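You operate a simulated robot arm through the tools that you are given. There is no shell and no other tool. Be economical: measure what you need, move in short steps, check, and stop when the job is done.

You run a simulated robot arm. Do the job below in one go: nothing can be reset, and whatever is moved stays where it is left.

## Task
Put things in order on the plate-side counter by the door. At the end: the brown wooden ring stands on top of the red book; the pink dotted pot from the plate-side counter by the door stands where the brown wooden ring stood; the clear medium jar stands where the pink dotted pot stood; the juice carton from the plate-side counter by the door stands where the clear medium jar stood; whatever was shut is shut again. Leave all else as you found it, and nothing knocked over.
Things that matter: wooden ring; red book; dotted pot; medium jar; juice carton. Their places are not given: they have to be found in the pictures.

Only the result counts: the job must be done as asked and must still hold three seconds after the hand-in. Knocking over, shifting, dropping, spilling or breaking anything else fails it.

## Robot
A 6-joint arm with a two-finger parallel gripper, fixed in place. Base frame: the origin is at the foot of the arm, x ahead of it, y to its left, z up; the work surface is at about z = 0.8. Readings come in m, rad, newtons and seconds.
With the tool pointing down near the work surface it reaches from about 0.24 to 0.64 m from the base axis. Its first joint turns from -1.152 to 1.152 rad. Payload 2.7 kg.
The TCP is the grasp point between the finger pads, 0.023 m short of the fingertips. In the tool frame z runs along the fingers and y along their closing line. The gripper opens to 0.094 m. The fingers are 0.038 m wide and 0.01 m thick; the gripper's body (0.054 by 0.096 m) begins 0.039 m behind the TCP.
Orientation is told as [roll, pitch, yaw] about the base's x, y, z axes, in that order, counted from this pose: with the fingers straight down and closing along the base's y, the tool's x points along the base's -x, its y along +y and its z along -z.

## Interface
- The arm moves only by the tool send_rows. Its argument "targets" is a list of rows, each a list of 7 numbers: the shift along the tool's x, y, z in m, then the turn, a rotation vector about the tool's x, y, z in rad, then the opening, from 0 (shut) to 1 (fully open). In form: [[tx, ty, tz, ax, ay, az, grip], ...]. A call has 1 to 12 rows; each row shifts and turns the commanded pose from where the row before left it, along the tool's axes as they then stand. A row lasts 0.2 s, in which the tool goes at most 0.05 m and 0.15 rad; a call with a longer step from one row to the next is refused whole, and so is a gripper value outside its range. Where a pose cannot be reached the arm comes as near as it can. A force on the tool above 40 N (or 10 N above the force at the start of the call, whichever is more), or a blocked arm, ends the call early, and 0.2 s more pass. Each finger travels about 0.045 m/s and halts on what it meets, pressing with about 22 N; the grip force reading is that of the motor and also rises with nothing between the fingers. The clock runs only during rows and for 0.2 s after the last one: add rows that do not move to give the fingers time. The reply holds the time, the measured pose of the TCP, the force on the tool along the base axes, the opening and the grip force, in the units named above and with some noise.
- Cameras (640 x 400 px; columns grow to the right, rows downward): "scene" is fixed at [0.0614, -0.423, 1.4024]; the picture's right is [0.89, -0.45, 0.00], its down [-0.25, -0.51, -0.82] and it looks along [0.37, 0.74, -0.57] (base axes); focal length 342 px, centre (320, 200). "wrist" rides on the gripper at [-0.039, 0, -0.044] in the tool frame; the picture's right is [0.00, -1.00, 0.00], its down [0.97, 0.00, -0.24] and it looks along [0.24, 0.00, 0.97] (tool axes); focal length 218 px, centre (320, 200).
- get_image(camera): a new picture of that camera. The clock stands still meanwhile.
- measure_at(camera, pixels): there is no depth. For up to 12 entries [column, row, z] of the newest picture of that camera ("zoom" is the newest enlarged one), the place [x, y] in the base frame at which the ray of that pixel passes the height z, good to about 0.002 m. The clock stands still meanwhile.
- close_up(camera, box): a new picture of the part [left, top, right, bottom] of that camera's present view, enlarged. The clock stands still meanwhile.
- finish_job(): hands the job in; it is judged then, once.

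Work in short steps. Measure before you move; look again where a grasp or a placing could have gone wrong, and mend it. You have 80 turns and 46 pictures in all, those below and enlarged ones among them. Open the gripper and draw the arm clear of the work before you hand the job in, unless the task says otherwise; then end with one line.

The tools are called by a JSON object that holds its "op" and its "data". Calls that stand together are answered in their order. send_rows: Moves the arm, as the interface text tells. Its arguments: {"type":"object","properties":{"targets":{"type":"array","items":{"type":"array","items":{"type":"number"}}}},"required":["targets"]} The other tools are called the same way: get_image (camera) takes a picture; measure_at (camera, pixels) gives the place at which the rays of pixels pass given heights; close_up (camera, box) takes an enlarged picture of a part of a camera's view; finish_job () hands the job in.

At the start:

```text
clock: 0.0
ee_pos: [0.2693, 0.1956, 1.053]
orientation: [0.0, 0.0, -0.001]
ft_force: [-0.8, 1.1, -0.1]
grip_width: 0.0942
gripper_force: 0.1
```

scene: 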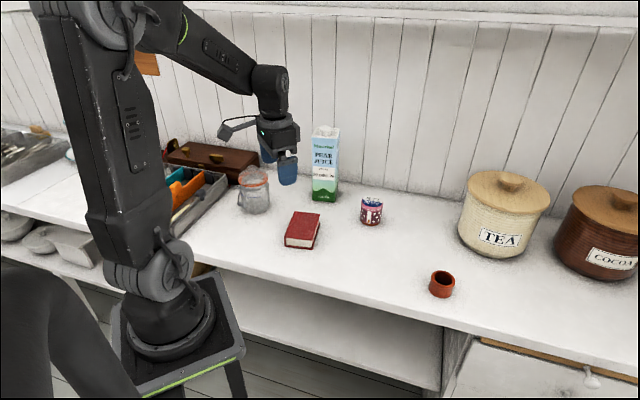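
wrist: 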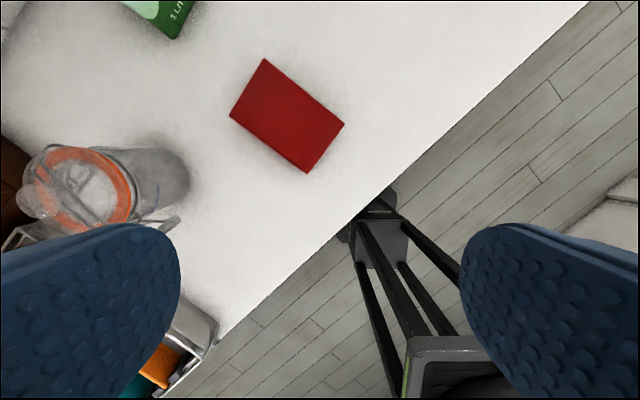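

The scene shows the ring at about (442,284), book (302,230), pot (371,211), jar (254,190) and carton (325,165). I take enlarged views to measure them.

{"op": "close_up", "data": {"camera": "scene", "box": [220, 110, 400, 260]}}

{"op": "close_up", "data": {"camera": "scene", "box": [340, 180, 500, 310]}}

```text
2.67 times, centred on (310, 185) of scene
```

zoom: 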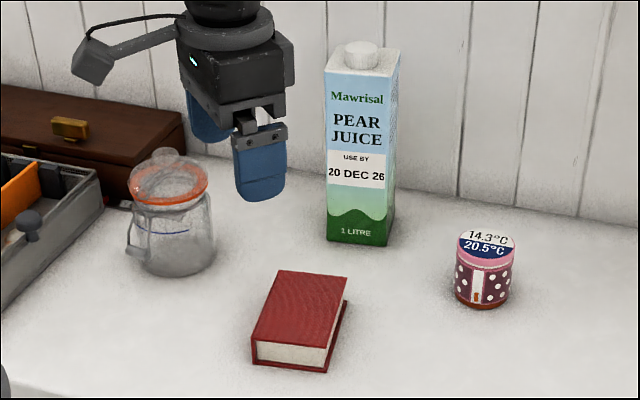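

```text
3.08 times, centred on (420, 245) of scene
```

zoom: 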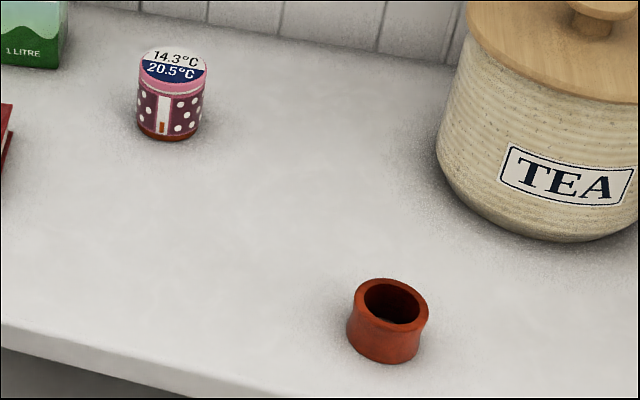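

I measure ring and pot in the newest enlarged picture: ring rim centre about (391,303), base front (386,364); pot top centre (173,66), base front (168,140).

{"op": "measure_at", "data": {"camera": "zoom", "pixels": [[386, 364, 0.8], [347, 335, 0.8], [422, 348, 0.8], [391, 303, 0.84], [356, 298, 0.84], [429, 312, 0.84], [168, 140, 0.8], [137, 125, 0.8], [200, 128, 0.8], [173, 66, 0.85], [139, 66, 0.85], [207, 70, 0.85]]}}

{"op": "measure_at", "data": {"camera": "scene", "pixels": [[285, 246, 0.8], [312, 249, 0.8], [319, 230, 0.8], [298, 211, 0.83], [321, 214, 0.83], [312, 243, 0.83], [312, 199, 0.8], [330, 202, 0.8], [339, 194, 0.8], [254, 215, 0.8], [256, 178, 0.88], [299, 200, 0.8]]}}

```text
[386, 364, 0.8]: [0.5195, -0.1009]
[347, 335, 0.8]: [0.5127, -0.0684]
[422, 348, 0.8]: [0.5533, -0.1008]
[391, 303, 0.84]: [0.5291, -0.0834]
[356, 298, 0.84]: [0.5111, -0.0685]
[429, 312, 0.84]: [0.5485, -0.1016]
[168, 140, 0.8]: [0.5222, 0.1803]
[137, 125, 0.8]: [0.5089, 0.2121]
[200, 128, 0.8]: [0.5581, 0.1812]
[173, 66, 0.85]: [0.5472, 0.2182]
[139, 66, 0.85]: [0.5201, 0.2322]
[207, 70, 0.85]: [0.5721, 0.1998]
```

```text
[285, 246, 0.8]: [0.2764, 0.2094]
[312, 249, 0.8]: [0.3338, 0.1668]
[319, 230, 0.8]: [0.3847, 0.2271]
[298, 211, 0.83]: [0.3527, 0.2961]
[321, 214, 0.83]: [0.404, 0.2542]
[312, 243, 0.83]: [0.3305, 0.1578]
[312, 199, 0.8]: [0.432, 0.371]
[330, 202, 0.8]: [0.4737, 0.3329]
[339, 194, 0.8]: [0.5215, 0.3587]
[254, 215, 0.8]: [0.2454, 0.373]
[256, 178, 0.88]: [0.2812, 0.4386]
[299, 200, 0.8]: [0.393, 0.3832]
```

Next I move the wrist camera above the ring at a safe height, away from the carton, for an overhead view.

{"op": "send_rows", "data": {"targets": [[-0.029, -0.036, 0, 0, 0, 0, 1], [-0.029, -0.036, 0, 0, 0, 0, 1], [-0.029, -0.036, 0, 0, 0, 0, 1], [-0.029, -0.036, 0, 0, 0, 0, 1], [-0.029, -0.036, 0, 0, 0, 0, 1], [-0.029, -0.036, 0, 0, 0, 0, 1], [-0.029, -0.036, 0, 0, 0, 0, 1], [-0.029, -0.034, 0, 0, 0, 0, 1], [0, 0, 0, 0, 0, 0, 1], [0, 0, 0, 0, 0, 0, 1]]}}

{"op": "get_image", "data": {"camera": "wrist"}}

{"op": "measure_at", "data": {"camera": "scene", "pixels": [[497, 257, 0.8], [459, 236, 0.8], [525, 254, 0.8]]}}

```text
clock: 2.2
ee_pos: [0.5, -0.0915, 1.0512]
orientation: [0.0, -0.001, 0.0]
ft_force: [-0.5, 0.5, 0.3]
grip_width: 0.0938
gripper_force: 0.1
```

```text
41 pictures are left
```

wrist: 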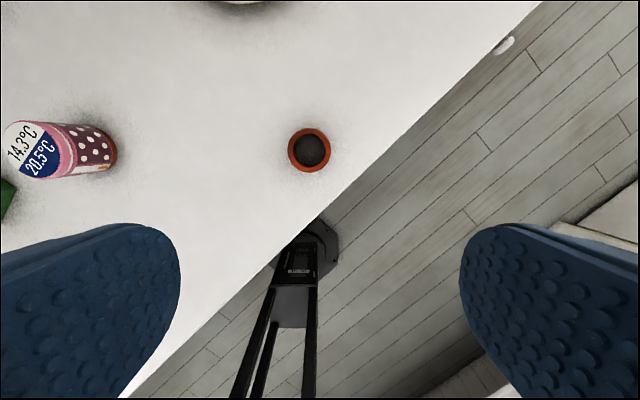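

```text
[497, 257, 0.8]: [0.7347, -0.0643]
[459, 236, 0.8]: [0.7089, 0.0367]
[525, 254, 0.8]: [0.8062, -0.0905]
```

The ring sits at about (309,150) in the wrist view, with its rim spanning 288–330 by 128–172. I measure its rim at candidate heights, plus the pot.

{"op": "measure_at", "data": {"camera": "wrist", "pixels": [[309, 150, 0.84], [309, 150, 0.83], [288, 150, 0.83], [330, 150, 0.83], [309, 128, 0.83], [309, 172, 0.83], [311, 151, 0.8], [116, 150, 0.8], [40, 150, 0.85], [40, 150, 0.88], [5, 150, 0.88], [76, 150, 0.88]]}}

{"op": "close_up", "data": {"camera": "wrist", "box": [270, 120, 350, 180]}}

```text
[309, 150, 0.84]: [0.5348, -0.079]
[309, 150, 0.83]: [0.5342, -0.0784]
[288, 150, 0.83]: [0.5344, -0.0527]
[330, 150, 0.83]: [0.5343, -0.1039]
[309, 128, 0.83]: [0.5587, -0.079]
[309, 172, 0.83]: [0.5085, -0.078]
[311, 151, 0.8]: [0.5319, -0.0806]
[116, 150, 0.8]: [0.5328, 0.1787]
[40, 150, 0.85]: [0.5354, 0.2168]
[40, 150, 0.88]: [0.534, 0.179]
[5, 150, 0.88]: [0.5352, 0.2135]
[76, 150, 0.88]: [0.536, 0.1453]
```

```text
6.67 times, centred on (310, 150) of wrist
```

zoom: 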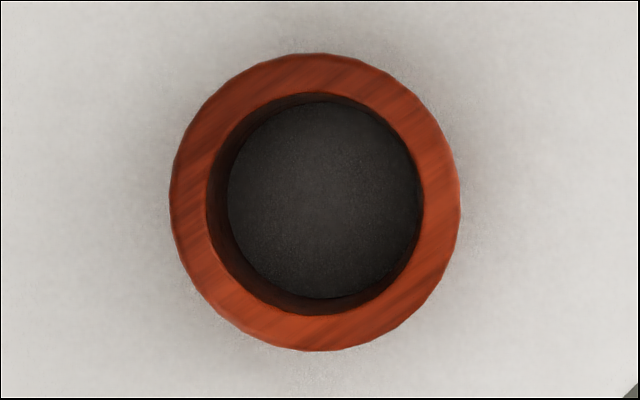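

Ring centre is (0.534,-0.079), diameter 0.05, top about 0.836. I move over it, go down to TCP z 0.828 and close.

{"op": "send_rows", "data": {"targets": [[-0.034, 0.0125, 0, 0, 0, 0, 1], [0, 0, 0.045, 0, 0, 0, 1], [0, 0, 0.045, 0, 0, 0, 1], [0, 0, 0.045, 0, 0, 0, 1], [0, 0, 0.045, 0, 0, 0, 1], [0, 0, 0.025, 0, 0, 0, 1], [0, 0, 0.018, 0, 0, 0, 1], [0, 0, 0, 0, 0, 0, 1], [0, 0, 0, 0, 0, 0, 1]]}}

{"op": "get_image", "data": {"camera": "wrist"}}

```text
clock: 4.2
ee_pos: [0.5347, -0.0781, 0.8307]
orientation: [0.002, -0.001, 0.0]
ft_force: [-0.6, 0.2, -0.1]
grip_width: 0.0939
gripper_force: 0.0
```

```text
39 pictures are left
```

wrist: 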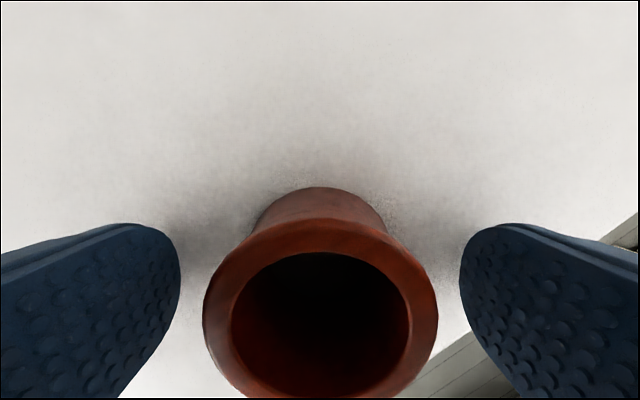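

The ring lies centred between the fingers. I close the gripper and lift.

{"op": "send_rows", "data": {"targets": [[0, 0, 0, 0, 0, 0, 0], [0, 0, 0, 0, 0, 0, 0], [0, 0, 0, 0, 0, 0, 0], [0, 0, 0, 0, 0, 0, 0], [0, 0, 0, 0, 0, 0, 0], [0, 0, -0.02, 0, 0, 0, 0], [0, 0, -0.04, 0, 0, 0, 0], [0, 0, -0.045, 0, 0, 0, 0], [0, 0, -0.045, 0, 0, 0, 0], [0, 0, -0.045, 0, 0, 0, 0], [0, 0, 0, 0, 0, 0, 0]]}}

```text
clock: 6.6
ee_pos: [0.534, -0.0782, 1.0249]
orientation: [0.0, -0.001, 0.0]
ft_force: [0.1, -0.1, 0.1]
grip_width: 0.0
gripper_force: 21.4
```

The opening reads 0.0, so the ring was not held. I look at both cameras.

{"op": "get_image", "data": {"camera": "wrist"}}

{"op": "get_image", "data": {"camera": "scene"}}

```text
38 pictures are left
```

wrist: 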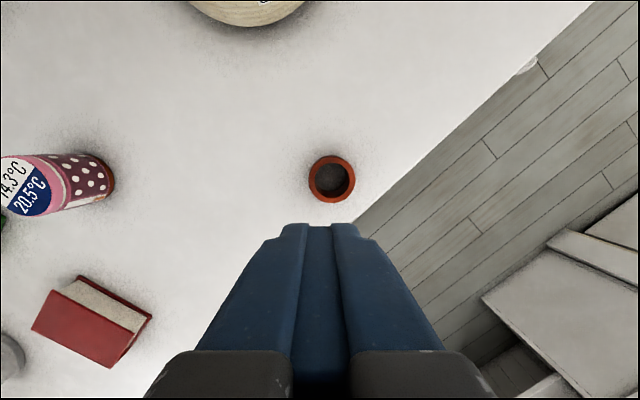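

```text
37 pictures are left
```

scene: 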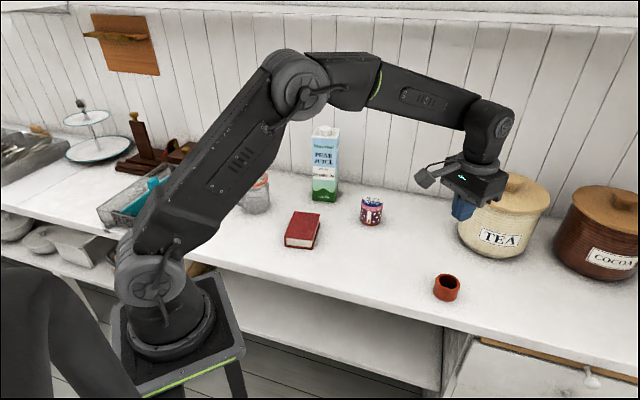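

The ring slipped out upright and has moved to wrist (332,179). I take an enlarged view and measure where it is now.

{"op": "close_up", "data": {"camera": "wrist", "box": [292, 149, 372, 209]}}

{"op": "measure_at", "data": {"camera": "wrist", "pixels": [[332, 179, 0.836], [308, 179, 0.836], [356, 179, 0.836], [332, 155, 0.836], [332, 203, 0.836], [330, 178, 0.8]]}}

{"op": "close_up", "data": {"camera": "scene", "box": [420, 265, 470, 305]}}

```text
6.67 times, centred on (332, 179) of wrist
```

zoom: 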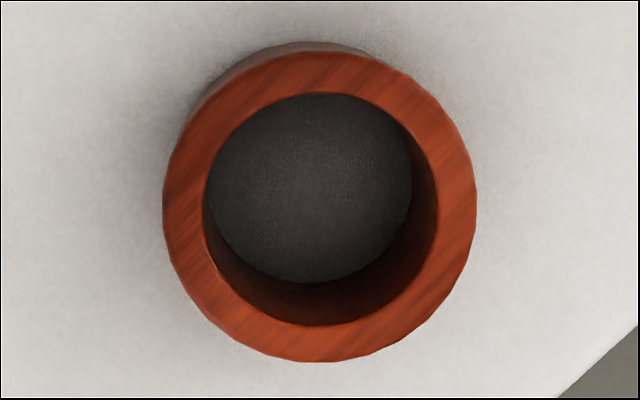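

```text
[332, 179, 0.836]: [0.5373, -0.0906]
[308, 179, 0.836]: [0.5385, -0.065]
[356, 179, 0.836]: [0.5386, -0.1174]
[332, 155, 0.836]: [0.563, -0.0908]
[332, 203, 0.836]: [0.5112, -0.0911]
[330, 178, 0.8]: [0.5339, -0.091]
```

```text
10.00 times, centred on (445, 285) of scene
```

zoom: 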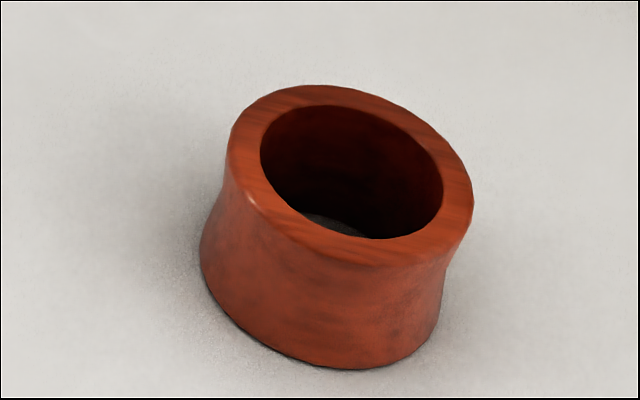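

Ring now is at about (0.537,-0.091), upright and waisted in shape. I open, centre over it and go lower (TCP 0.825) so that the pads meet both flares, then close and check before lifting.

{"op": "send_rows", "data": {"targets": [[-0.003, -0.0128, 0, 0, 0, 0, 1], [0, 0, 0, 0, 0, 0, 1], [0, 0, 0, 0, 0, 0, 1], [0, 0, 0.035, 0, 0, 0, 1], [0, 0, 0.04, 0, 0, 0, 1], [0, 0, 0.04, 0, 0, 0, 1], [0, 0, 0.04, 0, 0, 0, 1], [0, 0, 0.03, 0, 0, 0, 1], [0, 0, 0.014, 0, 0, 0, 1], [0, 0, 0, 0, 0, 0, 1], [0, 0, 0, 0, 0, 0, 1]]}}

{"op": "get_image", "data": {"camera": "wrist"}}

```text
clock: 9.0
ee_pos: [0.5385, -0.0903, 0.824]
orientation: [-0.001, 0.001, 0.0]
ft_force: [0.1, 1.0, 0.5]
grip_width: 0.0941
gripper_force: 0.1
```

```text
34 pictures are left
```

wrist: 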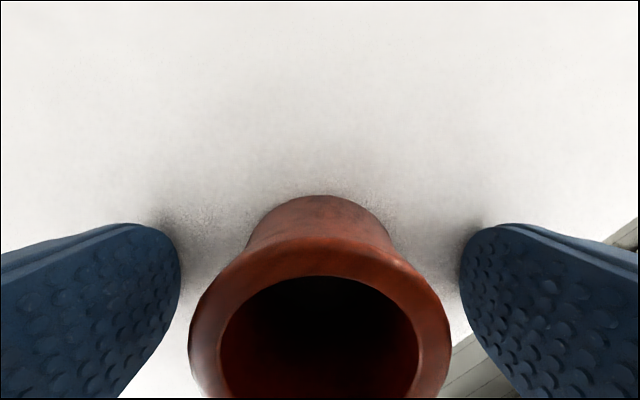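

The ring is centred between the fingers, which are now lower. I close and hold without lifting, to read the opening.

{"op": "send_rows", "data": {"targets": [[0, 0, 0, 0, 0, 0, 0], [0, 0, 0, 0, 0, 0, 0], [0, 0, 0, 0, 0, 0, 0], [0, 0, 0, 0, 0, 0, 0], [0, 0, 0, 0, 0, 0, 0], [0, 0, 0, 0, 0, 0, 0]]}}

```text
clock: 10.4
ee_pos: [0.5383, -0.09, 0.8243]
orientation: [-0.001, 0.0, -0.001]
ft_force: [0.3, 0.8, -0.4]
grip_width: 0.0496
gripper_force: 21.8
```

Opening reads 0.0496, so the ring is held. I lift gently by a small amount and check.

{"op": "send_rows", "data": {"targets": [[0, 0, -0.005, 0, 0, 0, 0], [0, 0, -0.01, 0, 0, 0, 0], [0, 0, -0.015, 0, 0, 0, 0], [0, 0, -0.02, 0, 0, 0, 0], [0, 0, 0, 0, 0, 0, 0]]}}

```text
clock: 11.6
ee_pos: [0.5381, -0.0905, 0.8751]
orientation: [0.0, 0.0, 0.0]
ft_force: [1.3, 0.9, -0.4]
grip_width: 0.0497
gripper_force: 22.1
```

Held firmly. I carry it up and over to near the book at about (0.30,0.16), z 0.98, where the book is seen ahead of the ring.

{"op": "send_rows", "data": {"targets": [[0, 0, -0.04, 0, 0, 0, 0], [0.0298, 0.0313, -0.008, 0, 0, 0, 0], [0.0298, 0.0313, -0.008, 0, 0, 0, 0], [0.0298, 0.0313, -0.008, 0, 0, 0, 0], [0.0298, 0.0313, -0.008, 0, 0, 0, 0], [0.0298, 0.0313, -0.008, 0, 0, 0, 0], [0.0298, 0.0313, -0.008, 0, 0, 0, 0], [0.0298, 0.0313, -0.008, 0, 0, 0, 0], [0.0298, 0.0313, -0.008, 0, 0, 0, 0], [0, 0, 0, 0, 0, 0, 0]]}}

{"op": "get_image", "data": {"camera": "wrist"}}

{"op": "get_image", "data": {"camera": "scene"}}

```text
clock: 13.8
ee_pos: [0.2989, 0.1601, 0.9798]
orientation: [0.0, 0.0, -0.002]
ft_force: [0.7, -0.4, -0.1]
grip_width: 0.0497
gripper_force: 22.1
```

```text
33 pictures are left
```

wrist: 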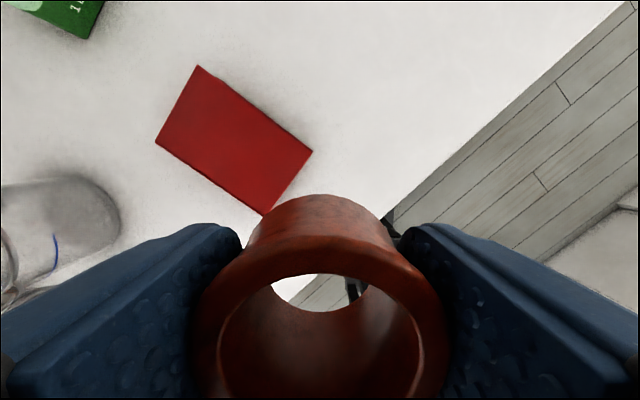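

```text
32 pictures are left
```

scene: 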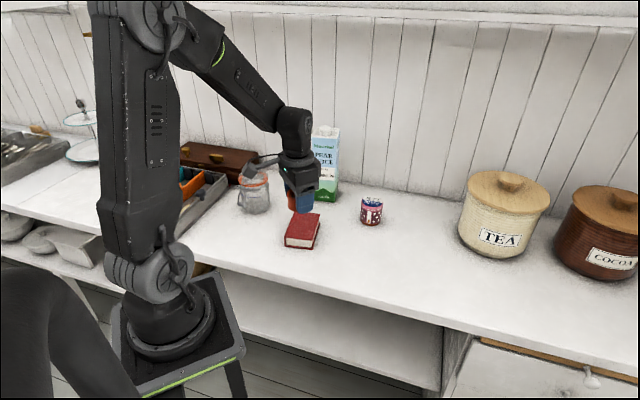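

Book top corners in the wrist view are (198,66), (312,152), (264,214), (156,141). I measure them at candidate heights and compare with the scene corners.

{"op": "measure_at", "data": {"camera": "wrist", "pixels": [[198, 66, 0.825], [312, 152, 0.825], [264, 214, 0.825], [156, 141, 0.825], [198, 66, 0.815], [312, 152, 0.815], [264, 214, 0.815], [156, 141, 0.815]]}}

{"op": "measure_at", "data": {"camera": "scene", "pixels": [[312, 242, 0.825], [321, 214, 0.825], [285, 239, 0.825], [312, 242, 0.815], [321, 214, 0.815], [285, 239, 0.815]]}}

```text
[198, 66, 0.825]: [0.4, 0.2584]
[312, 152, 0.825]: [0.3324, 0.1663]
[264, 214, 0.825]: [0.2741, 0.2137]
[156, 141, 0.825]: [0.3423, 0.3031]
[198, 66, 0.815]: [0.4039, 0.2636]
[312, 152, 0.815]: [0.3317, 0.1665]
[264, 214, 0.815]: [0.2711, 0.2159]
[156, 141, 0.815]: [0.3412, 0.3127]
```

```text
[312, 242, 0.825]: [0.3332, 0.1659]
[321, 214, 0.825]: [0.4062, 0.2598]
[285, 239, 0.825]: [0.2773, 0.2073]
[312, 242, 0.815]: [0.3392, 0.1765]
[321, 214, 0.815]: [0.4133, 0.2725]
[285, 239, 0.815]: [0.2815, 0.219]
```

Book top is at z≈0.825 with its centre at (0.337,0.235). I move over that and lower until the ring base is about at the top (TCP ≈0.851).

{"op": "send_rows", "data": {"targets": [[-0.0191, 0.0376, 0, 0, 0, 0, 0], [-0.0191, 0.0376, 0, 0, 0, 0, 0], [0, 0, 0.04, 0, 0, 0, 0], [0, 0, 0.04, 0, 0, 0, 0], [0, 0, 0.025, 0, 0, 0, 0], [0, 0, 0.012, 0, 0, 0, 0], [0, 0, 0.006, 0, 0, 0, 0], [0, 0, 0.004, 0, 0, 0, 0], [0, 0, 0, 0, 0, 0, 0]]}}

{"op": "close_up", "data": {"camera": "scene", "box": [270, 180, 350, 260]}}

```text
clock: 15.5
ee_pos: [0.3374, 0.2365, 0.8587]
orientation: [0.001, -0.003, 0.0]
ft_force: [-0.2, -0.3, 6.0]
grip_width: 0.05
gripper_force: 21.9
stopped in row 8: the force on the tool passed its limit (the readings are from after the stop); the commanded pose is now the measured one
```

```text
5.00 times, centred on (310, 220) of scene
```

zoom: 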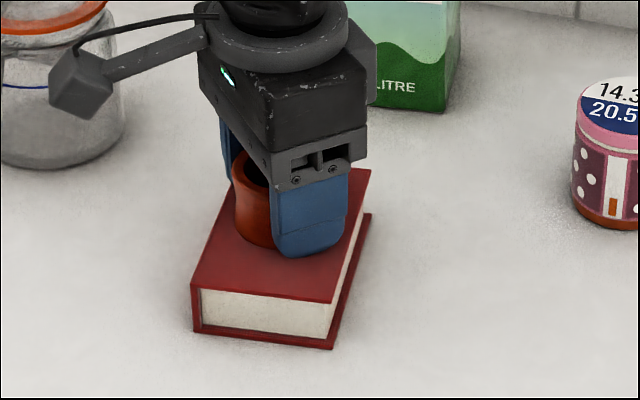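

Contact at TCP 0.859: the ring rests on the book (top ≈0.834). I open and rise.

{"op": "send_rows", "data": {"targets": [[0, 0, 0, 0, 0, 0, 0.6], [0, 0, 0, 0, 0, 0, 1], [0, 0, 0, 0, 0, 0, 1], [0, 0, 0, 0, 0, 0, 1], [0, 0, -0.03, 0, 0, 0, 1], [0, 0, -0.045, 0, 0, 0, 1], [0, 0, -0.045, 0, 0, 0, 1], [0, 0, -0.045, 0, 0, 0, 1], [0, 0, -0.03, 0, 0, 0, 1], [0, 0, 0, 0, 0, 0, 1]]}}

{"op": "get_image", "data": {"camera": "wrist"}}

```text
clock: 17.7
ee_pos: [0.3384, 0.2351, 1.0532]
orientation: [0.003, 0.0, 0.0]
ft_force: [-0.5, -0.6, 0.5]
grip_width: 0.0942
gripper_force: 0.0
```

```text
30 pictures are left
```

wrist: 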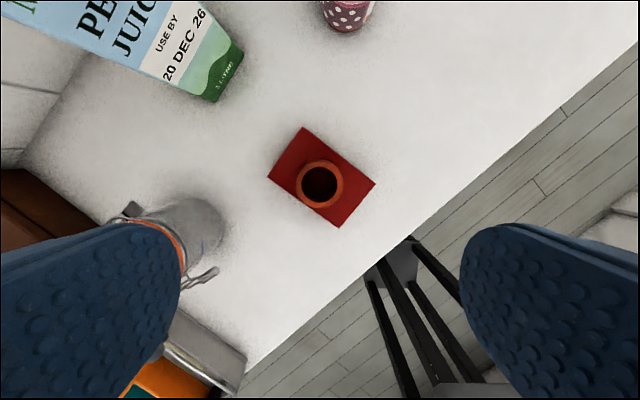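

The ring stands well on the book. Next I go above the pot at about (0.50,0.19) for an overhead look.

{"op": "send_rows", "data": {"targets": [[-0.04, -0.011, 0, 0, 0, 0, 1], [-0.04, -0.011, 0, 0, 0, 0, 1], [-0.04, -0.011, 0, 0, 0, 0, 1], [-0.04, -0.011, 0, 0, 0, 0, 1], [0, 0, 0, 0, 0, 0, 1]]}}

{"op": "get_image", "data": {"camera": "wrist"}}

```text
clock: 18.9
ee_pos: [0.4979, 0.1902, 1.0534]
orientation: [0.002, -0.002, 0.004]
ft_force: [-0.1, 0.0, -0.1]
grip_width: 0.0938
gripper_force: 0.0
```

```text
29 pictures are left
```

wrist: 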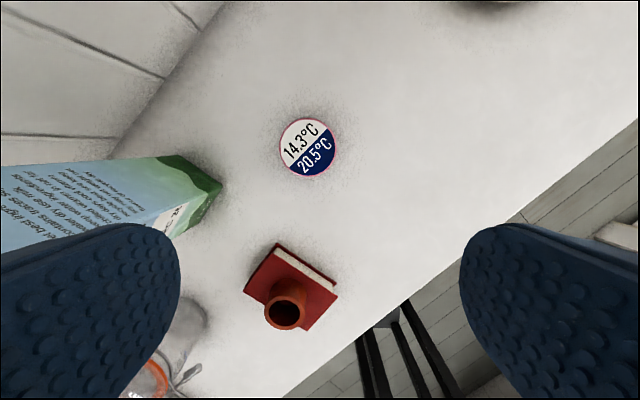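

Pot top centre is at about (308,147), nearly under the camera. I measure it at several heights.

{"op": "measure_at", "data": {"camera": "wrist", "pixels": [[308, 147, 0.87], [308, 147, 0.86], [308, 147, 0.85], [308, 147, 0.8], [280, 147, 0.86], [337, 147, 0.86], [308, 118, 0.86], [308, 177, 0.86], [221, 185, 0.8], [178, 155, 0.8], [172, 237, 0.8]]}}

{"op": "measure_at", "data": {"camera": "scene", "pixels": [[372, 204, 0.85], [372, 204, 0.86], [372, 204, 0.87], [326, 127, 1.0], [326, 127, 1.05], [340, 130, 1.0], [340, 130, 1.02], [340, 130, 1.04], [340, 193, 0.8]]}}

```text
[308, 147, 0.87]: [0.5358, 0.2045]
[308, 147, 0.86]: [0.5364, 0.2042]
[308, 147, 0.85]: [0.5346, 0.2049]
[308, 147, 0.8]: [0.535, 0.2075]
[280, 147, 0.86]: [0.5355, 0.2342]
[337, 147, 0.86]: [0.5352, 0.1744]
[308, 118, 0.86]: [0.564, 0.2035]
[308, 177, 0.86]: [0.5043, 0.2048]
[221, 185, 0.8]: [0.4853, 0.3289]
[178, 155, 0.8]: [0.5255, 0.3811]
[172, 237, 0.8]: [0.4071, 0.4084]
```

```text
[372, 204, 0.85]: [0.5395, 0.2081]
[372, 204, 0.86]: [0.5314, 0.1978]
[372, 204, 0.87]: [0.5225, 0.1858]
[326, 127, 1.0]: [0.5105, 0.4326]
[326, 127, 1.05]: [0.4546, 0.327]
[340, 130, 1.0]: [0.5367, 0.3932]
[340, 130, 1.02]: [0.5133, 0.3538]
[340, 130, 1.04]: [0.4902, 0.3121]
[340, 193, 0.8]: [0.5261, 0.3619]
```

Pot centre is (0.535,0.2045), top ≈0.856, diameter ≈0.058. I descend to TCP 0.828 and close.

{"op": "send_rows", "data": {"targets": [[-0.037, 0.0143, 0, 0, 0, 0, 1], [0, 0, 0.045, 0, 0, 0, 1], [0, 0, 0.045, 0, 0, 0, 1], [0, 0, 0.045, 0, 0, 0, 1], [0, 0, 0.045, 0, 0, 0, 1], [0, 0, 0.03, 0, 0, 0, 1], [0, 0, 0.016, 0, 0, 0, 1], [0, 0, 0, 0, 0, 0, 1]]}}

{"op": "get_image", "data": {"camera": "wrist"}}

```text
clock: 20.7
ee_pos: [0.5362, 0.2072, 0.8277]
orientation: [0.001, -0.005, 0.0]
ft_force: [-0.3, -0.3, 2.2]
grip_width: 0.094
gripper_force: 0.1
```

```text
28 pictures are left
```

wrist: 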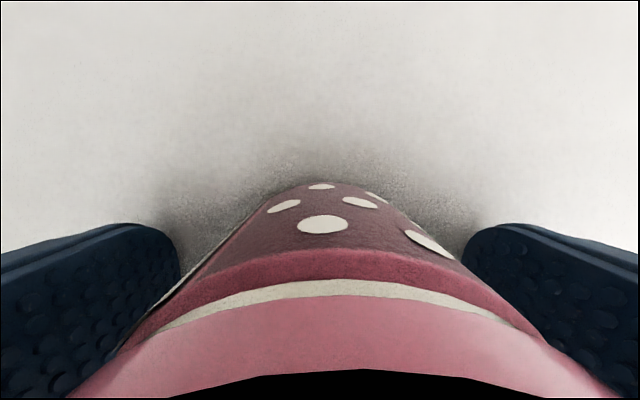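

The pot is between the fingers with room on both sides. I close and hold.

{"op": "send_rows", "data": {"targets": [[0, -0.002, 0, 0, 0, 0, 0.8], [0, 0, 0, 0, 0, 0, 0.2], [0, 0, 0, 0, 0, 0, 0.2], [0, 0, 0, 0, 0, 0, 0], [0, 0, 0, 0, 0, 0, 0], [0, 0, 0, 0, 0, 0, 0]]}}

```text
clock: 22.1
ee_pos: [0.5346, 0.205, 0.8267]
orientation: [0.002, -0.002, 0.003]
ft_force: [-0.3, -0.2, 3.5]
grip_width: 0.0593
gripper_force: 22.1
```

Held at 0.059. I lift slowly and check.

{"op": "send_rows", "data": {"targets": [[0, 0, -0.005, 0, 0, 0, 0], [0, 0, -0.01, 0, 0, 0, 0], [0, 0, -0.015, 0, 0, 0, 0], [0, 0, -0.03, 0, 0, 0, 0], [0, 0, -0.03, 0, 0, 0, 0], [0, 0, 0, 0, 0, 0, 0]]}}

{"op": "close_up", "data": {"camera": "scene", "box": [320, 130, 440, 230]}}

```text
clock: 23.5
ee_pos: [0.5341, 0.2037, 0.9186]
orientation: [0.002, -0.002, 0.0]
ft_force: [-0.6, 0.2, -1.5]
grip_width: 0.0591
gripper_force: 22.5
```

```text
4.00 times, centred on (380, 180) of scene
```

zoom: 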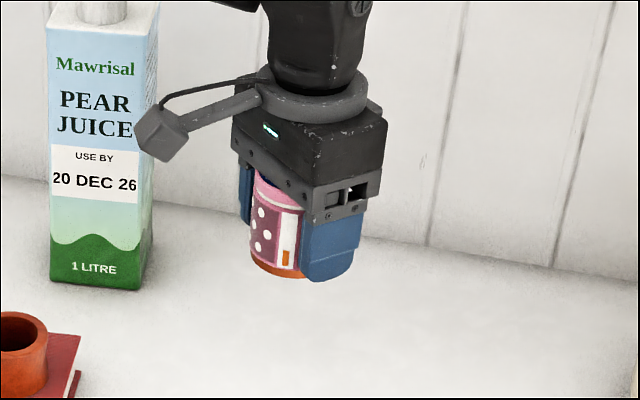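

The pot is lifted upright. I carry it to the ring's old place (0.534,-0.079), stopping a little above the surface.

{"op": "send_rows", "data": {"targets": [[0, -0.0471, 0, 0, 0, 0, 0], [0, -0.0471, 0, 0, 0, 0, 0], [0, -0.0471, 0, 0, 0, 0, 0], [0, -0.0471, 0, 0, 0, 0, 0], [0, -0.0471, 0, 0, 0, 0, 0], [0, -0.0471, 0, 0, 0, 0, 0], [0, 0, 0.03, 0, 0, 0, 0], [0, 0, 0.03, 0, 0, 0, 0], [0, 0, 0.02, 0, 0, 0, 0], [0, 0, 0.004, 0, 0, 0, 0], [0, 0, 0, 0, 0, 0, 0]]}}

```text
clock: 25.9
ee_pos: [0.5352, -0.078, 0.8331]
orientation: [0.002, -0.002, 0.001]
ft_force: [-0.2, 0.3, -2.9]
grip_width: 0.0596
gripper_force: 21.9
```

At (0.535,-0.078) and about 5 mm above the surface. I lower in small steps to contact level.

{"op": "send_rows", "data": {"targets": [[0, 0, 0.003, 0, 0, 0, 0], [0, 0, 0.002, 0, 0, 0, 0], [0, 0, 0.001, 0, 0, 0, 0], [0, 0, 0, 0, 0, 0, 0]]}}

```text
clock: 26.9
ee_pos: [0.5349, -0.0783, 0.8253]
orientation: [0.002, -0.002, 0.001]
ft_force: [-2.6, 0.4, 6.0]
grip_width: 0.0592
gripper_force: 21.9
```

Contact shows as 6 N upward. I open and rise.

{"op": "send_rows", "data": {"targets": [[0, 0, 0, 0, 0, 0, 0.7], [0, 0, 0, 0, 0, 0, 1], [0, 0, 0, 0, 0, 0, 1], [0, 0, -0.01, 0, 0, 0, 1], [0, 0, -0.035, 0, 0, 0, 1], [0, 0, -0.045, 0, 0, 0, 1], [0, 0, -0.045, 0, 0, 0, 1], [0, 0, -0.045, 0, 0, 0, 1], [0, 0, -0.045, 0, 0, 0, 1], [0, 0, 0, 0, 0, 0, 1]]}}

{"op": "get_image", "data": {"camera": "wrist"}}

{"op": "get_image", "data": {"camera": "scene"}}

```text
clock: 29.1
ee_pos: [0.5351, -0.079, 1.0513]
orientation: [0.001, -0.003, 0.0]
ft_force: [-0.3, -0.4, 0.0]
grip_width: 0.094
gripper_force: 0.0
```

```text
26 pictures are left
```

wrist: 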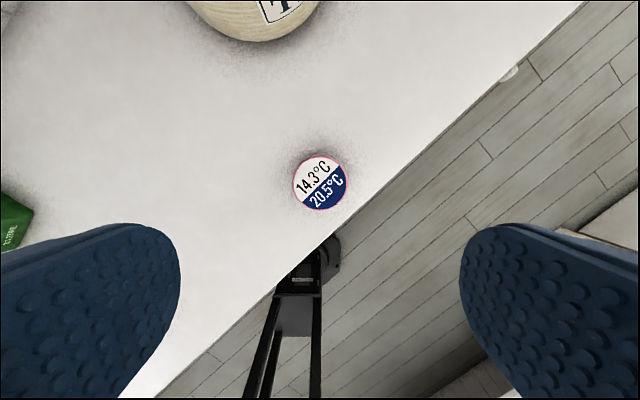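

```text
25 pictures are left
```

scene: 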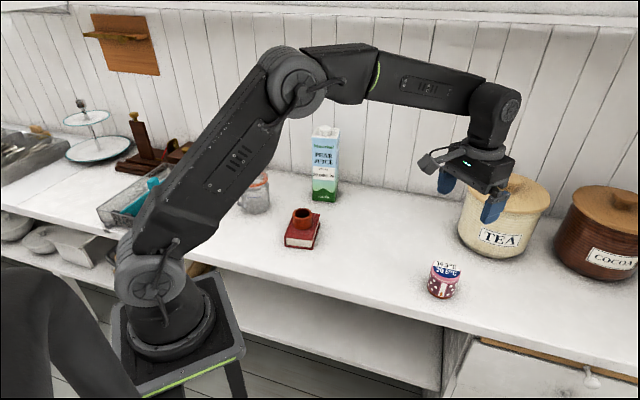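

The pot stands at the ring's old place. Now I go over the jar at about (0.25,0.36) for an overhead view, staying clear of the carton.

{"op": "send_rows", "data": {"targets": [[0.0238, 0.0366, -0.0025, 0, 0, 0, 1], [0.0238, 0.0366, -0.0025, 0, 0, 0, 1], [0.0238, 0.0366, -0.0025, 0, 0, 0, 1], [0.0238, 0.0366, -0.0025, 0, 0, 0, 1], [0.0238, 0.0366, -0.0025, 0, 0, 0, 1], [0.0238, 0.0366, -0.0025, 0, 0, 0, 1], [0.0238, 0.0366, -0.0025, 0, 0, 0, 1], [0.0238, 0.0366, -0.0025, 0, 0, 0, 1], [0.0238, 0.0366, -0.0025, 0, 0, 0, 1], [0.0238, 0.0366, -0.0025, 0, 0, 0, 1], [0.0238, 0.0366, -0.0025, 0, 0, 0, 1], [0.0238, 0.0366, -0.0025, 0, 0, 0, 1]]}}

{"op": "get_image", "data": {"camera": "wrist"}}

```text
clock: 31.7
ee_pos: [0.2501, 0.3615, 1.0839]
orientation: [0.0, -0.001, -0.001]
ft_force: [-1.0, -0.7, 0.3]
grip_width: 0.0941
gripper_force: 0.0
```

```text
24 pictures are left
```

wrist: 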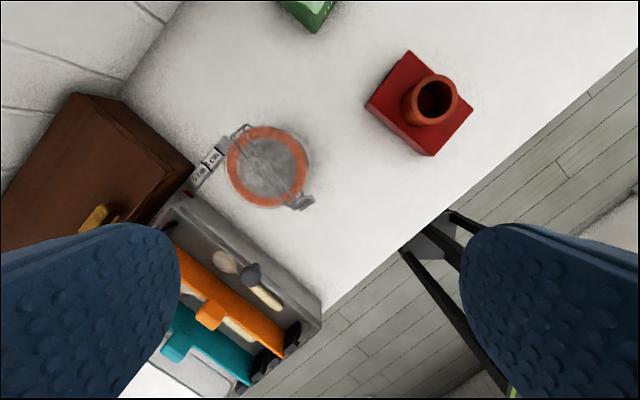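

The jar lid is at (267,167), its hinge at upper left and clasp at lower right, with the toolbox close to its lower left. I enlarge to see the clearances.

{"op": "close_up", "data": {"camera": "wrist", "box": [180, 100, 350, 240]}}

{"op": "close_up", "data": {"camera": "scene", "box": [190, 130, 310, 230]}}

```text
2.86 times, centred on (265, 170) of wrist
```

zoom: 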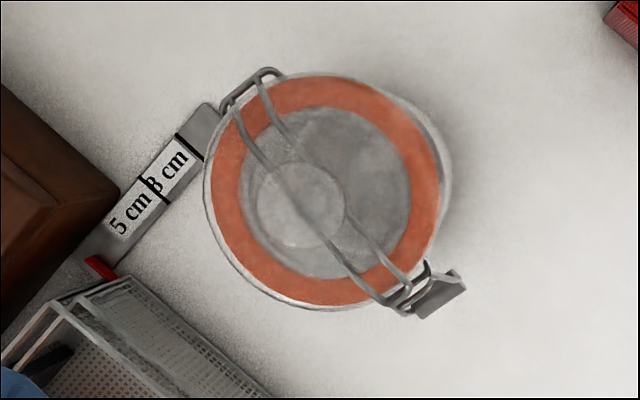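

```text
4.00 times, centred on (250, 180) of scene
```

zoom: 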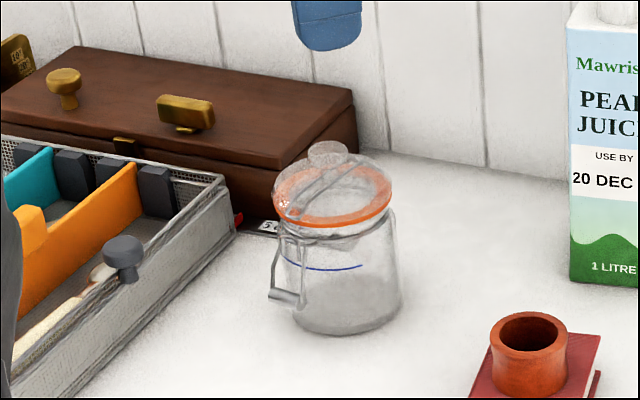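

I measure the jar's lid and base, the toolbox rim and the ruler, to work out heights and gaps.

{"op": "measure_at", "data": {"camera": "zoom", "pixels": [[345, 335, 0.8], [290, 312, 0.8], [403, 300, 0.8], [333, 193, 0.88], [333, 193, 0.89], [333, 193, 0.9], [273, 197, 0.89], [392, 190, 0.89], [327, 152, 0.9], [327, 152, 0.92], [237, 232, 0.8], [222, 180, 0.84]]}}

{"op": "measure_at", "data": {"camera": "wrist", "pixels": [[266.7, 166.5, 0.88], [266.7, 166.5, 0.89], [266.7, 166.5, 0.9], [226, 166, 0.89], [308, 166, 0.89], [266, 126, 0.89], [266, 208, 0.89], [195, 196, 0.84], [195, 196, 0.85], [247, 240, 0.84], [228, 136, 0.8], [259, 172, 0.91]]}}

```text
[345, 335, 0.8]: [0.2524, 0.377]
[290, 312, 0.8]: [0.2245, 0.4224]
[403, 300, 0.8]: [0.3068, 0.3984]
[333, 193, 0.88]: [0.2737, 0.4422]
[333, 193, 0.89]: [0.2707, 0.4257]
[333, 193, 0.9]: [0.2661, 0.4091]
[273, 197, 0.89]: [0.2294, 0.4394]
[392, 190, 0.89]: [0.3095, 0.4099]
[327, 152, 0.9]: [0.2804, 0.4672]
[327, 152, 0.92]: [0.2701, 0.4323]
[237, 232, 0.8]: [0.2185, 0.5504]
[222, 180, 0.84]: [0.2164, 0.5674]
```

```text
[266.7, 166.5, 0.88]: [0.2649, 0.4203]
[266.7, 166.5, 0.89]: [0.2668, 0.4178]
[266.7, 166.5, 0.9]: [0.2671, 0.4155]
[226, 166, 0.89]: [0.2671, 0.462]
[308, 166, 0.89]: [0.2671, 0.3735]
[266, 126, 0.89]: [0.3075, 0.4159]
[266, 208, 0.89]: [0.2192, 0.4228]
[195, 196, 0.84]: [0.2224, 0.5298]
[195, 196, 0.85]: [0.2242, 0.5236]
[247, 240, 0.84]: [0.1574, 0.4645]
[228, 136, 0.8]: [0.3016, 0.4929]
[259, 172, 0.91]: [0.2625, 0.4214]
```

The jar is about 0.086 wide with its centre near (0.267,0.417), lid near z 0.89 and a knob near 0.925. I enlarge more to get its profile.

{"op": "close_up", "data": {"camera": "scene", "box": [225, 160, 285, 220]}}

```text
6.67 times, centred on (255, 190) of scene
```

zoom: 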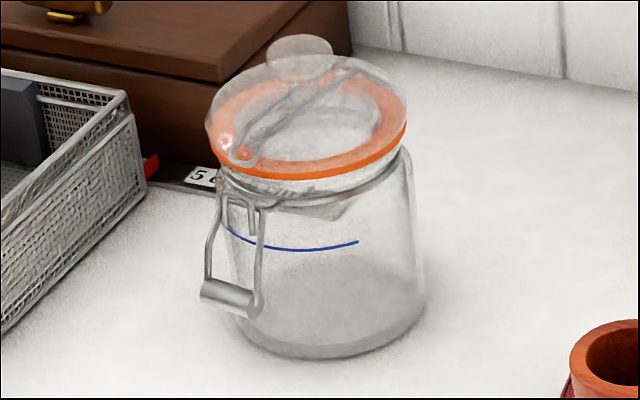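

I measure the gasket centre (307,122), knob (302,48) and body edges in this enlarged view against heights.

{"op": "measure_at", "data": {"camera": "zoom", "pixels": [[307, 122, 0.88], [307, 122, 0.89], [307, 122, 0.9], [207, 130, 0.88], [407, 126, 0.88], [302, 48, 0.91], [302, 48, 0.92], [302, 48, 0.93], [327, 356, 0.8], [237, 312, 0.8], [427, 298, 0.8], [146, 192, 0.8]]}}

```text
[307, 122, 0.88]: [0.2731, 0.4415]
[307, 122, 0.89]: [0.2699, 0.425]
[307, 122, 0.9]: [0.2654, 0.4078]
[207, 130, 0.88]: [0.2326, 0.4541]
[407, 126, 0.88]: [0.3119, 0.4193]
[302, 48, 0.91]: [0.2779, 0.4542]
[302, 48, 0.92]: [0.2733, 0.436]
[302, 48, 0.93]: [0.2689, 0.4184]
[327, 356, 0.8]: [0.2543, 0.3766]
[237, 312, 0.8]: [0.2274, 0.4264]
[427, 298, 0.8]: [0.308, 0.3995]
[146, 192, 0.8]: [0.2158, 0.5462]
```

Gasket is at z≈0.893 and knob top at ≈0.93, so TCP 0.898 grips the lid rim with the palm just above the knob. I centre on (0.266,0.417), turn the closing line by 41° off the clasp axis, and lower partway.

{"op": "send_rows", "data": {"targets": [[-0.008, 0.0278, 0, 0, 0, 0, 1], [-0.008, 0.0278, 0, 0, 0, 0, 1], [0, 0, 0, 0, 0, -0.144, 1], [0, 0, 0, 0, 0, -0.144, 1], [0, 0, 0, 0, 0, -0.144, 1], [0, 0, 0, 0, 0, -0.144, 1], [0, 0, 0, 0, 0, -0.144, 1], [0, 0, 0.04, 0, 0, 0, 1], [0, 0, 0.04, 0, 0, 0, 1], [0, 0, 0.025, 0, 0, 0, 1], [0, 0, 0, 0, 0, 0, 1]]}}

{"op": "get_image", "data": {"camera": "wrist"}}

```text
clock: 34.1
ee_pos: [0.2647, 0.4172, 0.976]
orientation: [-0.001, -0.001, 0.722]
ft_force: [0.2, -0.2, -0.3]
grip_width: 0.0941
gripper_force: 0.1
```

```text
20 pictures are left
```

wrist: 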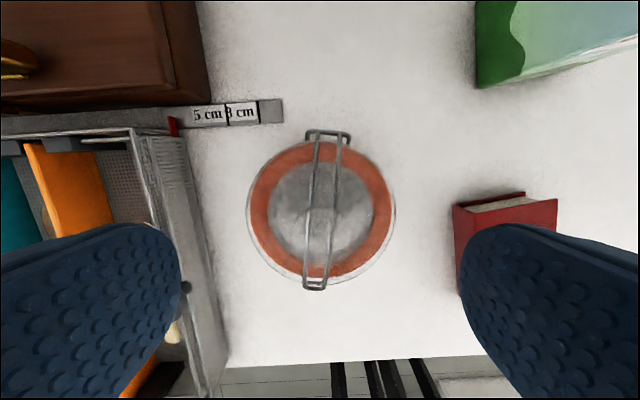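

The bail runs vertically at column ~322 and the lid is centred at column ~321, so the alignment is good. I measure the lid centre at its height, and the ruler and toolbox edges for the carton placing later.

{"op": "measure_at", "data": {"camera": "wrist", "pixels": [[321, 210, 0.893], [249, 210, 0.893], [393, 210, 0.893], [321, 142, 0.893], [321, 276, 0.893], [283, 100, 0.802], [283, 122, 0.802], [180, 140, 0.84], [228, 360, 0.8], [209, 95, 0.85]]}}

```text
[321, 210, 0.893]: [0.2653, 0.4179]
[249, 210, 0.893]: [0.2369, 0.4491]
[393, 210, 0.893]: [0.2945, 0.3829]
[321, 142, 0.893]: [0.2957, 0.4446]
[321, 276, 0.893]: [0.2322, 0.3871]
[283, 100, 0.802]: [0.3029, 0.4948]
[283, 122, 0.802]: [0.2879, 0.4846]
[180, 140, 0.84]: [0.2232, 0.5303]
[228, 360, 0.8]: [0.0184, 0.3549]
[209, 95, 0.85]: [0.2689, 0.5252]
```

Lid centre (0.2655,0.417) lies within 1 mm of the TCP; rim width 0.088. I descend to TCP 0.898 with care.

{"op": "send_rows", "data": {"targets": [[0, 0, 0.03, 0, 0, 0, 1], [0, 0, 0.025, 0, 0, 0, 1], [0, 0, 0.012, 0, 0, 0, 1], [0, 0, 0.008, 0, 0, 0, 1], [0, 0, 0.003, 0, 0, 0, 1], [0, 0, 0, 0, 0, 0, 1]]}}

{"op": "get_image", "data": {"camera": "wrist"}}

{"op": "close_up", "data": {"camera": "scene", "box": [215, 120, 305, 220]}}

```text
clock: 35.5
ee_pos: [0.2651, 0.416, 0.8987]
orientation: [0.0, -0.002, 0.72]
ft_force: [-0.6, 0.4, 0.2]
grip_width: 0.0939
gripper_force: 0.1
```

```text
19 pictures are left
```

wrist: 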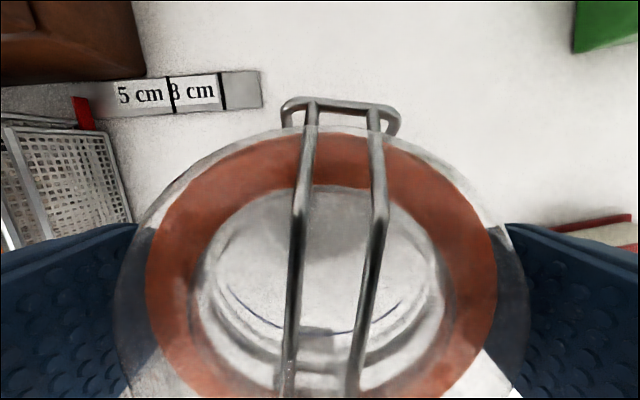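

```text
4.00 times, centred on (260, 170) of scene
```

zoom: 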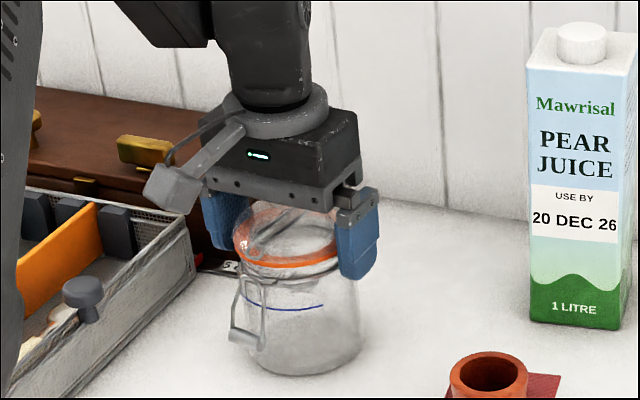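

No contact, and the fingers straddle the lid rim. I close and hold.

{"op": "send_rows", "data": {"targets": [[0, 0, 0, 0, 0, 0, 0.5], [0, 0, 0, 0, 0, 0, 0], [0, 0, 0, 0, 0, 0, 0], [0, 0, 0, 0, 0, 0, 0], [0, 0, 0, 0, 0, 0, 0]]}}

```text
clock: 36.7
ee_pos: [0.2654, 0.4161, 0.8982]
orientation: [0.0, -0.003, 0.722]
ft_force: [1.5, -1.1, -0.4]
grip_width: 0.0867
gripper_force: 22.1
```

Held at 0.087. I lift a little and check.

{"op": "send_rows", "data": {"targets": [[0, 0, -0.004, 0, 0, 0, 0], [0, 0, -0.006, 0, 0, 0, 0], [0, 0, -0.01, 0, 0, 0, 0], [0, 0, -0.015, 0, 0, 0, 0], [0, 0, 0, 0, 0, 0, 0]]}}

{"op": "close_up", "data": {"camera": "scene", "box": [215, 120, 305, 220]}}

```text
clock: 37.9
ee_pos: [0.2648, 0.417, 0.9334]
orientation: [0.0, -0.003, 0.721]
ft_force: [0.4, -1.1, -5.9]
grip_width: 0.0853
gripper_force: 21.9
```

```text
4.00 times, centred on (260, 170) of scene
```

zoom: 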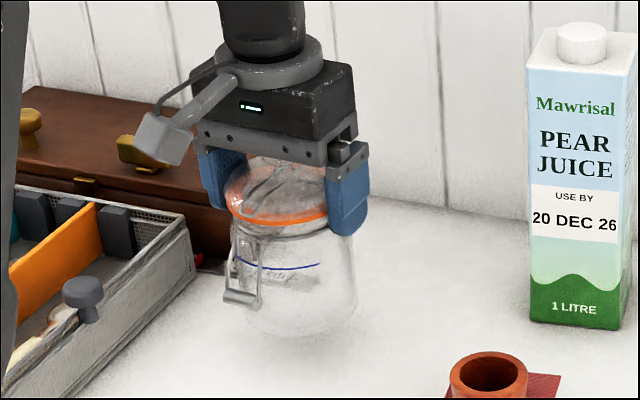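

Lifted; the opening fell slightly to 0.0853, so I hold still to see whether it slips.

{"op": "send_rows", "data": {"targets": [[0, 0, 0, 0, 0, 0, 0], [0, 0, 0, 0, 0, 0, 0], [0, 0, 0, 0, 0, 0, 0], [0, 0, 0, 0, 0, 0, 0], [0, 0, 0, 0, 0, 0, 0], [0, 0, 0, 0, 0, 0, 0]]}}

{"op": "close_up", "data": {"camera": "scene", "box": [235, 145, 285, 210]}}

```text
clock: 39.3
ee_pos: [0.2642, 0.416, 0.9337]
orientation: [0.0, -0.003, 0.72]
ft_force: [0.1, -0.4, -5.8]
grip_width: 0.0857
gripper_force: 22.1
```

```text
6.15 times, centred on (260, 178) of scene
```

zoom: 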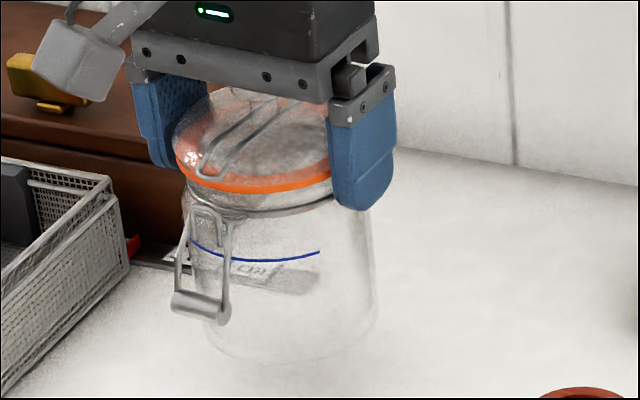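

Stable and upright. I raise it so its base clears the ring, then go over by way of (0.35,0.22) to keep away from the carton.

{"op": "send_rows", "data": {"targets": [[0, 0, -0.025, 0, 0, 0, 0], [0, 0, -0.03, 0, 0, 0, 0], [0, 0, -0.025, 0, 0, 0, 0], [0.0109, -0.0339, 0, 0, 0, 0, 0], [0.0109, -0.0339, 0, 0, 0, 0, 0], [0.0109, -0.0339, 0, 0, 0, 0, 0], [0.0109, -0.0339, 0, 0, 0, 0, 0], [0.0109, -0.0339, 0, 0, 0, 0, 0], [0.0109, -0.0339, 0, 0, 0, 0, 0], [0, 0, 0, 0, 0, 0, 0]]}}

```text
clock: 41.5
ee_pos: [0.3491, 0.2203, 1.0137]
orientation: [0.0, 0.0, 0.72]
ft_force: [0.0, -0.4, -5.0]
grip_width: 0.0854
gripper_force: 22.5
```

Still held at 0.0854. I go on to (0.535,0.2045).

{"op": "send_rows", "data": {"targets": [[-0.0259, -0.0268, 0, 0, 0, 0, 0], [-0.0259, -0.0268, 0, 0, 0, 0, 0], [-0.0259, -0.0268, 0, 0, 0, 0, 0], [-0.0259, -0.0268, 0, 0, 0, 0, 0], [-0.0259, -0.0268, 0, 0, 0, 0, 0], [0, 0, 0.04, 0, 0, 0, 0], [0, 0, 0.03, 0, 0, 0, 0], [0, 0, 0.02, 0, 0, 0, 0], [0, 0, 0, 0, 0, 0, 0]]}}

{"op": "close_up", "data": {"camera": "scene", "box": [300, 120, 430, 240]}}

```text
clock: 43.5
ee_pos: [0.5353, 0.2046, 0.9242]
orientation: [0.0, -0.002, 0.721]
ft_force: [0.5, -1.0, -5.5]
grip_width: 0.0857
gripper_force: 21.5
```

```text
3.33 times, centred on (365, 180) of scene
```

zoom: 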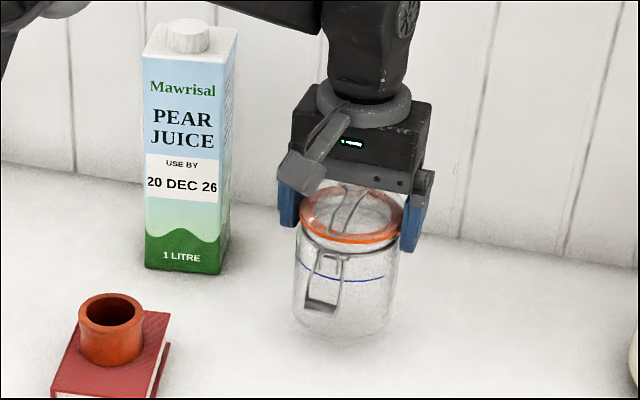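

The jar hangs upright above the pot's old place, about 25 mm up. I lower it in small steps to contact.

{"op": "send_rows", "data": {"targets": [[0, 0, 0.012, 0, 0, 0, 0], [0, 0, 0.007, 0, 0, 0, 0], [0, 0, 0.003, 0, 0, 0, 0], [0, 0, 0.002, 0, 0, 0, 0], [0, 0, 0.0015, 0, 0, 0, 0], [0, 0, 0, 0, 0, 0, 0]]}}

```text
clock: 44.9
ee_pos: [0.5367, 0.2057, 0.9001]
orientation: [-0.001, -0.005, 0.719]
ft_force: [-3.6, -0.1, 5.7]
grip_width: 0.0856
gripper_force: 21.7
```

The force changed from −5.5 to +5.7 N, so the jar rests on the counter. I open and rise.

{"op": "send_rows", "data": {"targets": [[0, 0, 0, 0, 0, 0, 1], [0, 0, 0, 0, 0, 0, 1], [0, 0, 0, 0, 0, 0, 1], [0, 0, -0.01, 0, 0, 0, 1], [0, 0, -0.03, 0, 0, 0, 1], [0, 0, -0.04, 0, 0, 0, 1], [0, 0, -0.04, 0, 0, 0, 1], [0, 0, -0.03, 0, 0, 0, 1], [0, 0, 0, 0, 0, 0, 1]]}}

{"op": "get_image", "data": {"camera": "wrist"}}

{"op": "get_image", "data": {"camera": "scene"}}

```text
clock: 46.9
ee_pos: [0.5353, 0.2053, 1.0488]
orientation: [0.001, -0.003, 0.721]
ft_force: [-0.3, 0.6, 0.3]
grip_width: 0.0941
gripper_force: 0.1
```

```text
14 pictures are left
```

wrist: 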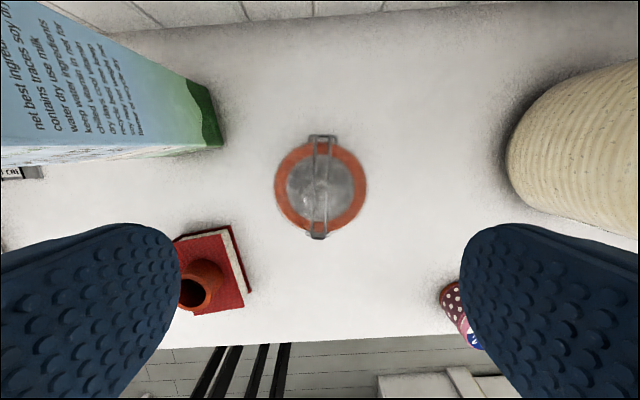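

```text
13 pictures are left
```

scene: 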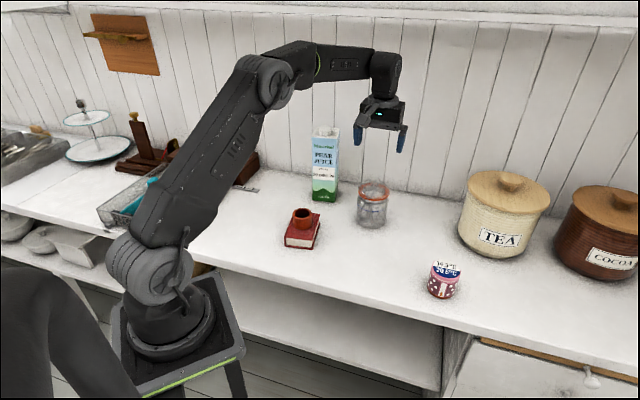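

The jar stands well at the pot's old place. Now the carton: I measure its base corners (scene 312.4,200.4 / 335,202.5 / 338,191) and its top corners.

{"op": "measure_at", "data": {"camera": "scene", "pixels": [[312.4, 200.4, 0.8], [335, 202.5, 0.8], [338, 191.1, 0.8], [311.6, 136.5, 1.0], [334.4, 139.8, 1.0], [340.1, 128.4, 1.0], [311.6, 136.5, 1.02], [334.4, 139.8, 1.02], [340.1, 128.4, 1.02], [324, 128, 1.04]]}}

{"op": "measure_at", "data": {"camera": "wrist", "pixels": [[223, 147, 0.8], [212, 90, 0.8], [321, 188, 0.893]]}}

```text
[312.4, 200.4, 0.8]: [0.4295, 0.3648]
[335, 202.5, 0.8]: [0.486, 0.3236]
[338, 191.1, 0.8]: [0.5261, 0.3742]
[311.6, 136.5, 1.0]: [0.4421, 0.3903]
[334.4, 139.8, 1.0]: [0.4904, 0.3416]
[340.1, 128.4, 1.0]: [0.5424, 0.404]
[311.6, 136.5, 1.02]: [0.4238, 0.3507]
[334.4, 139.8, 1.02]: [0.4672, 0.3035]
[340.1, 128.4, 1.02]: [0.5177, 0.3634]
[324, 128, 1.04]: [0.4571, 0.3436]
```

```text
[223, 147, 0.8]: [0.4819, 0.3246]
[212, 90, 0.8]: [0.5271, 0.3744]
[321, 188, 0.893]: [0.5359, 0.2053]
```

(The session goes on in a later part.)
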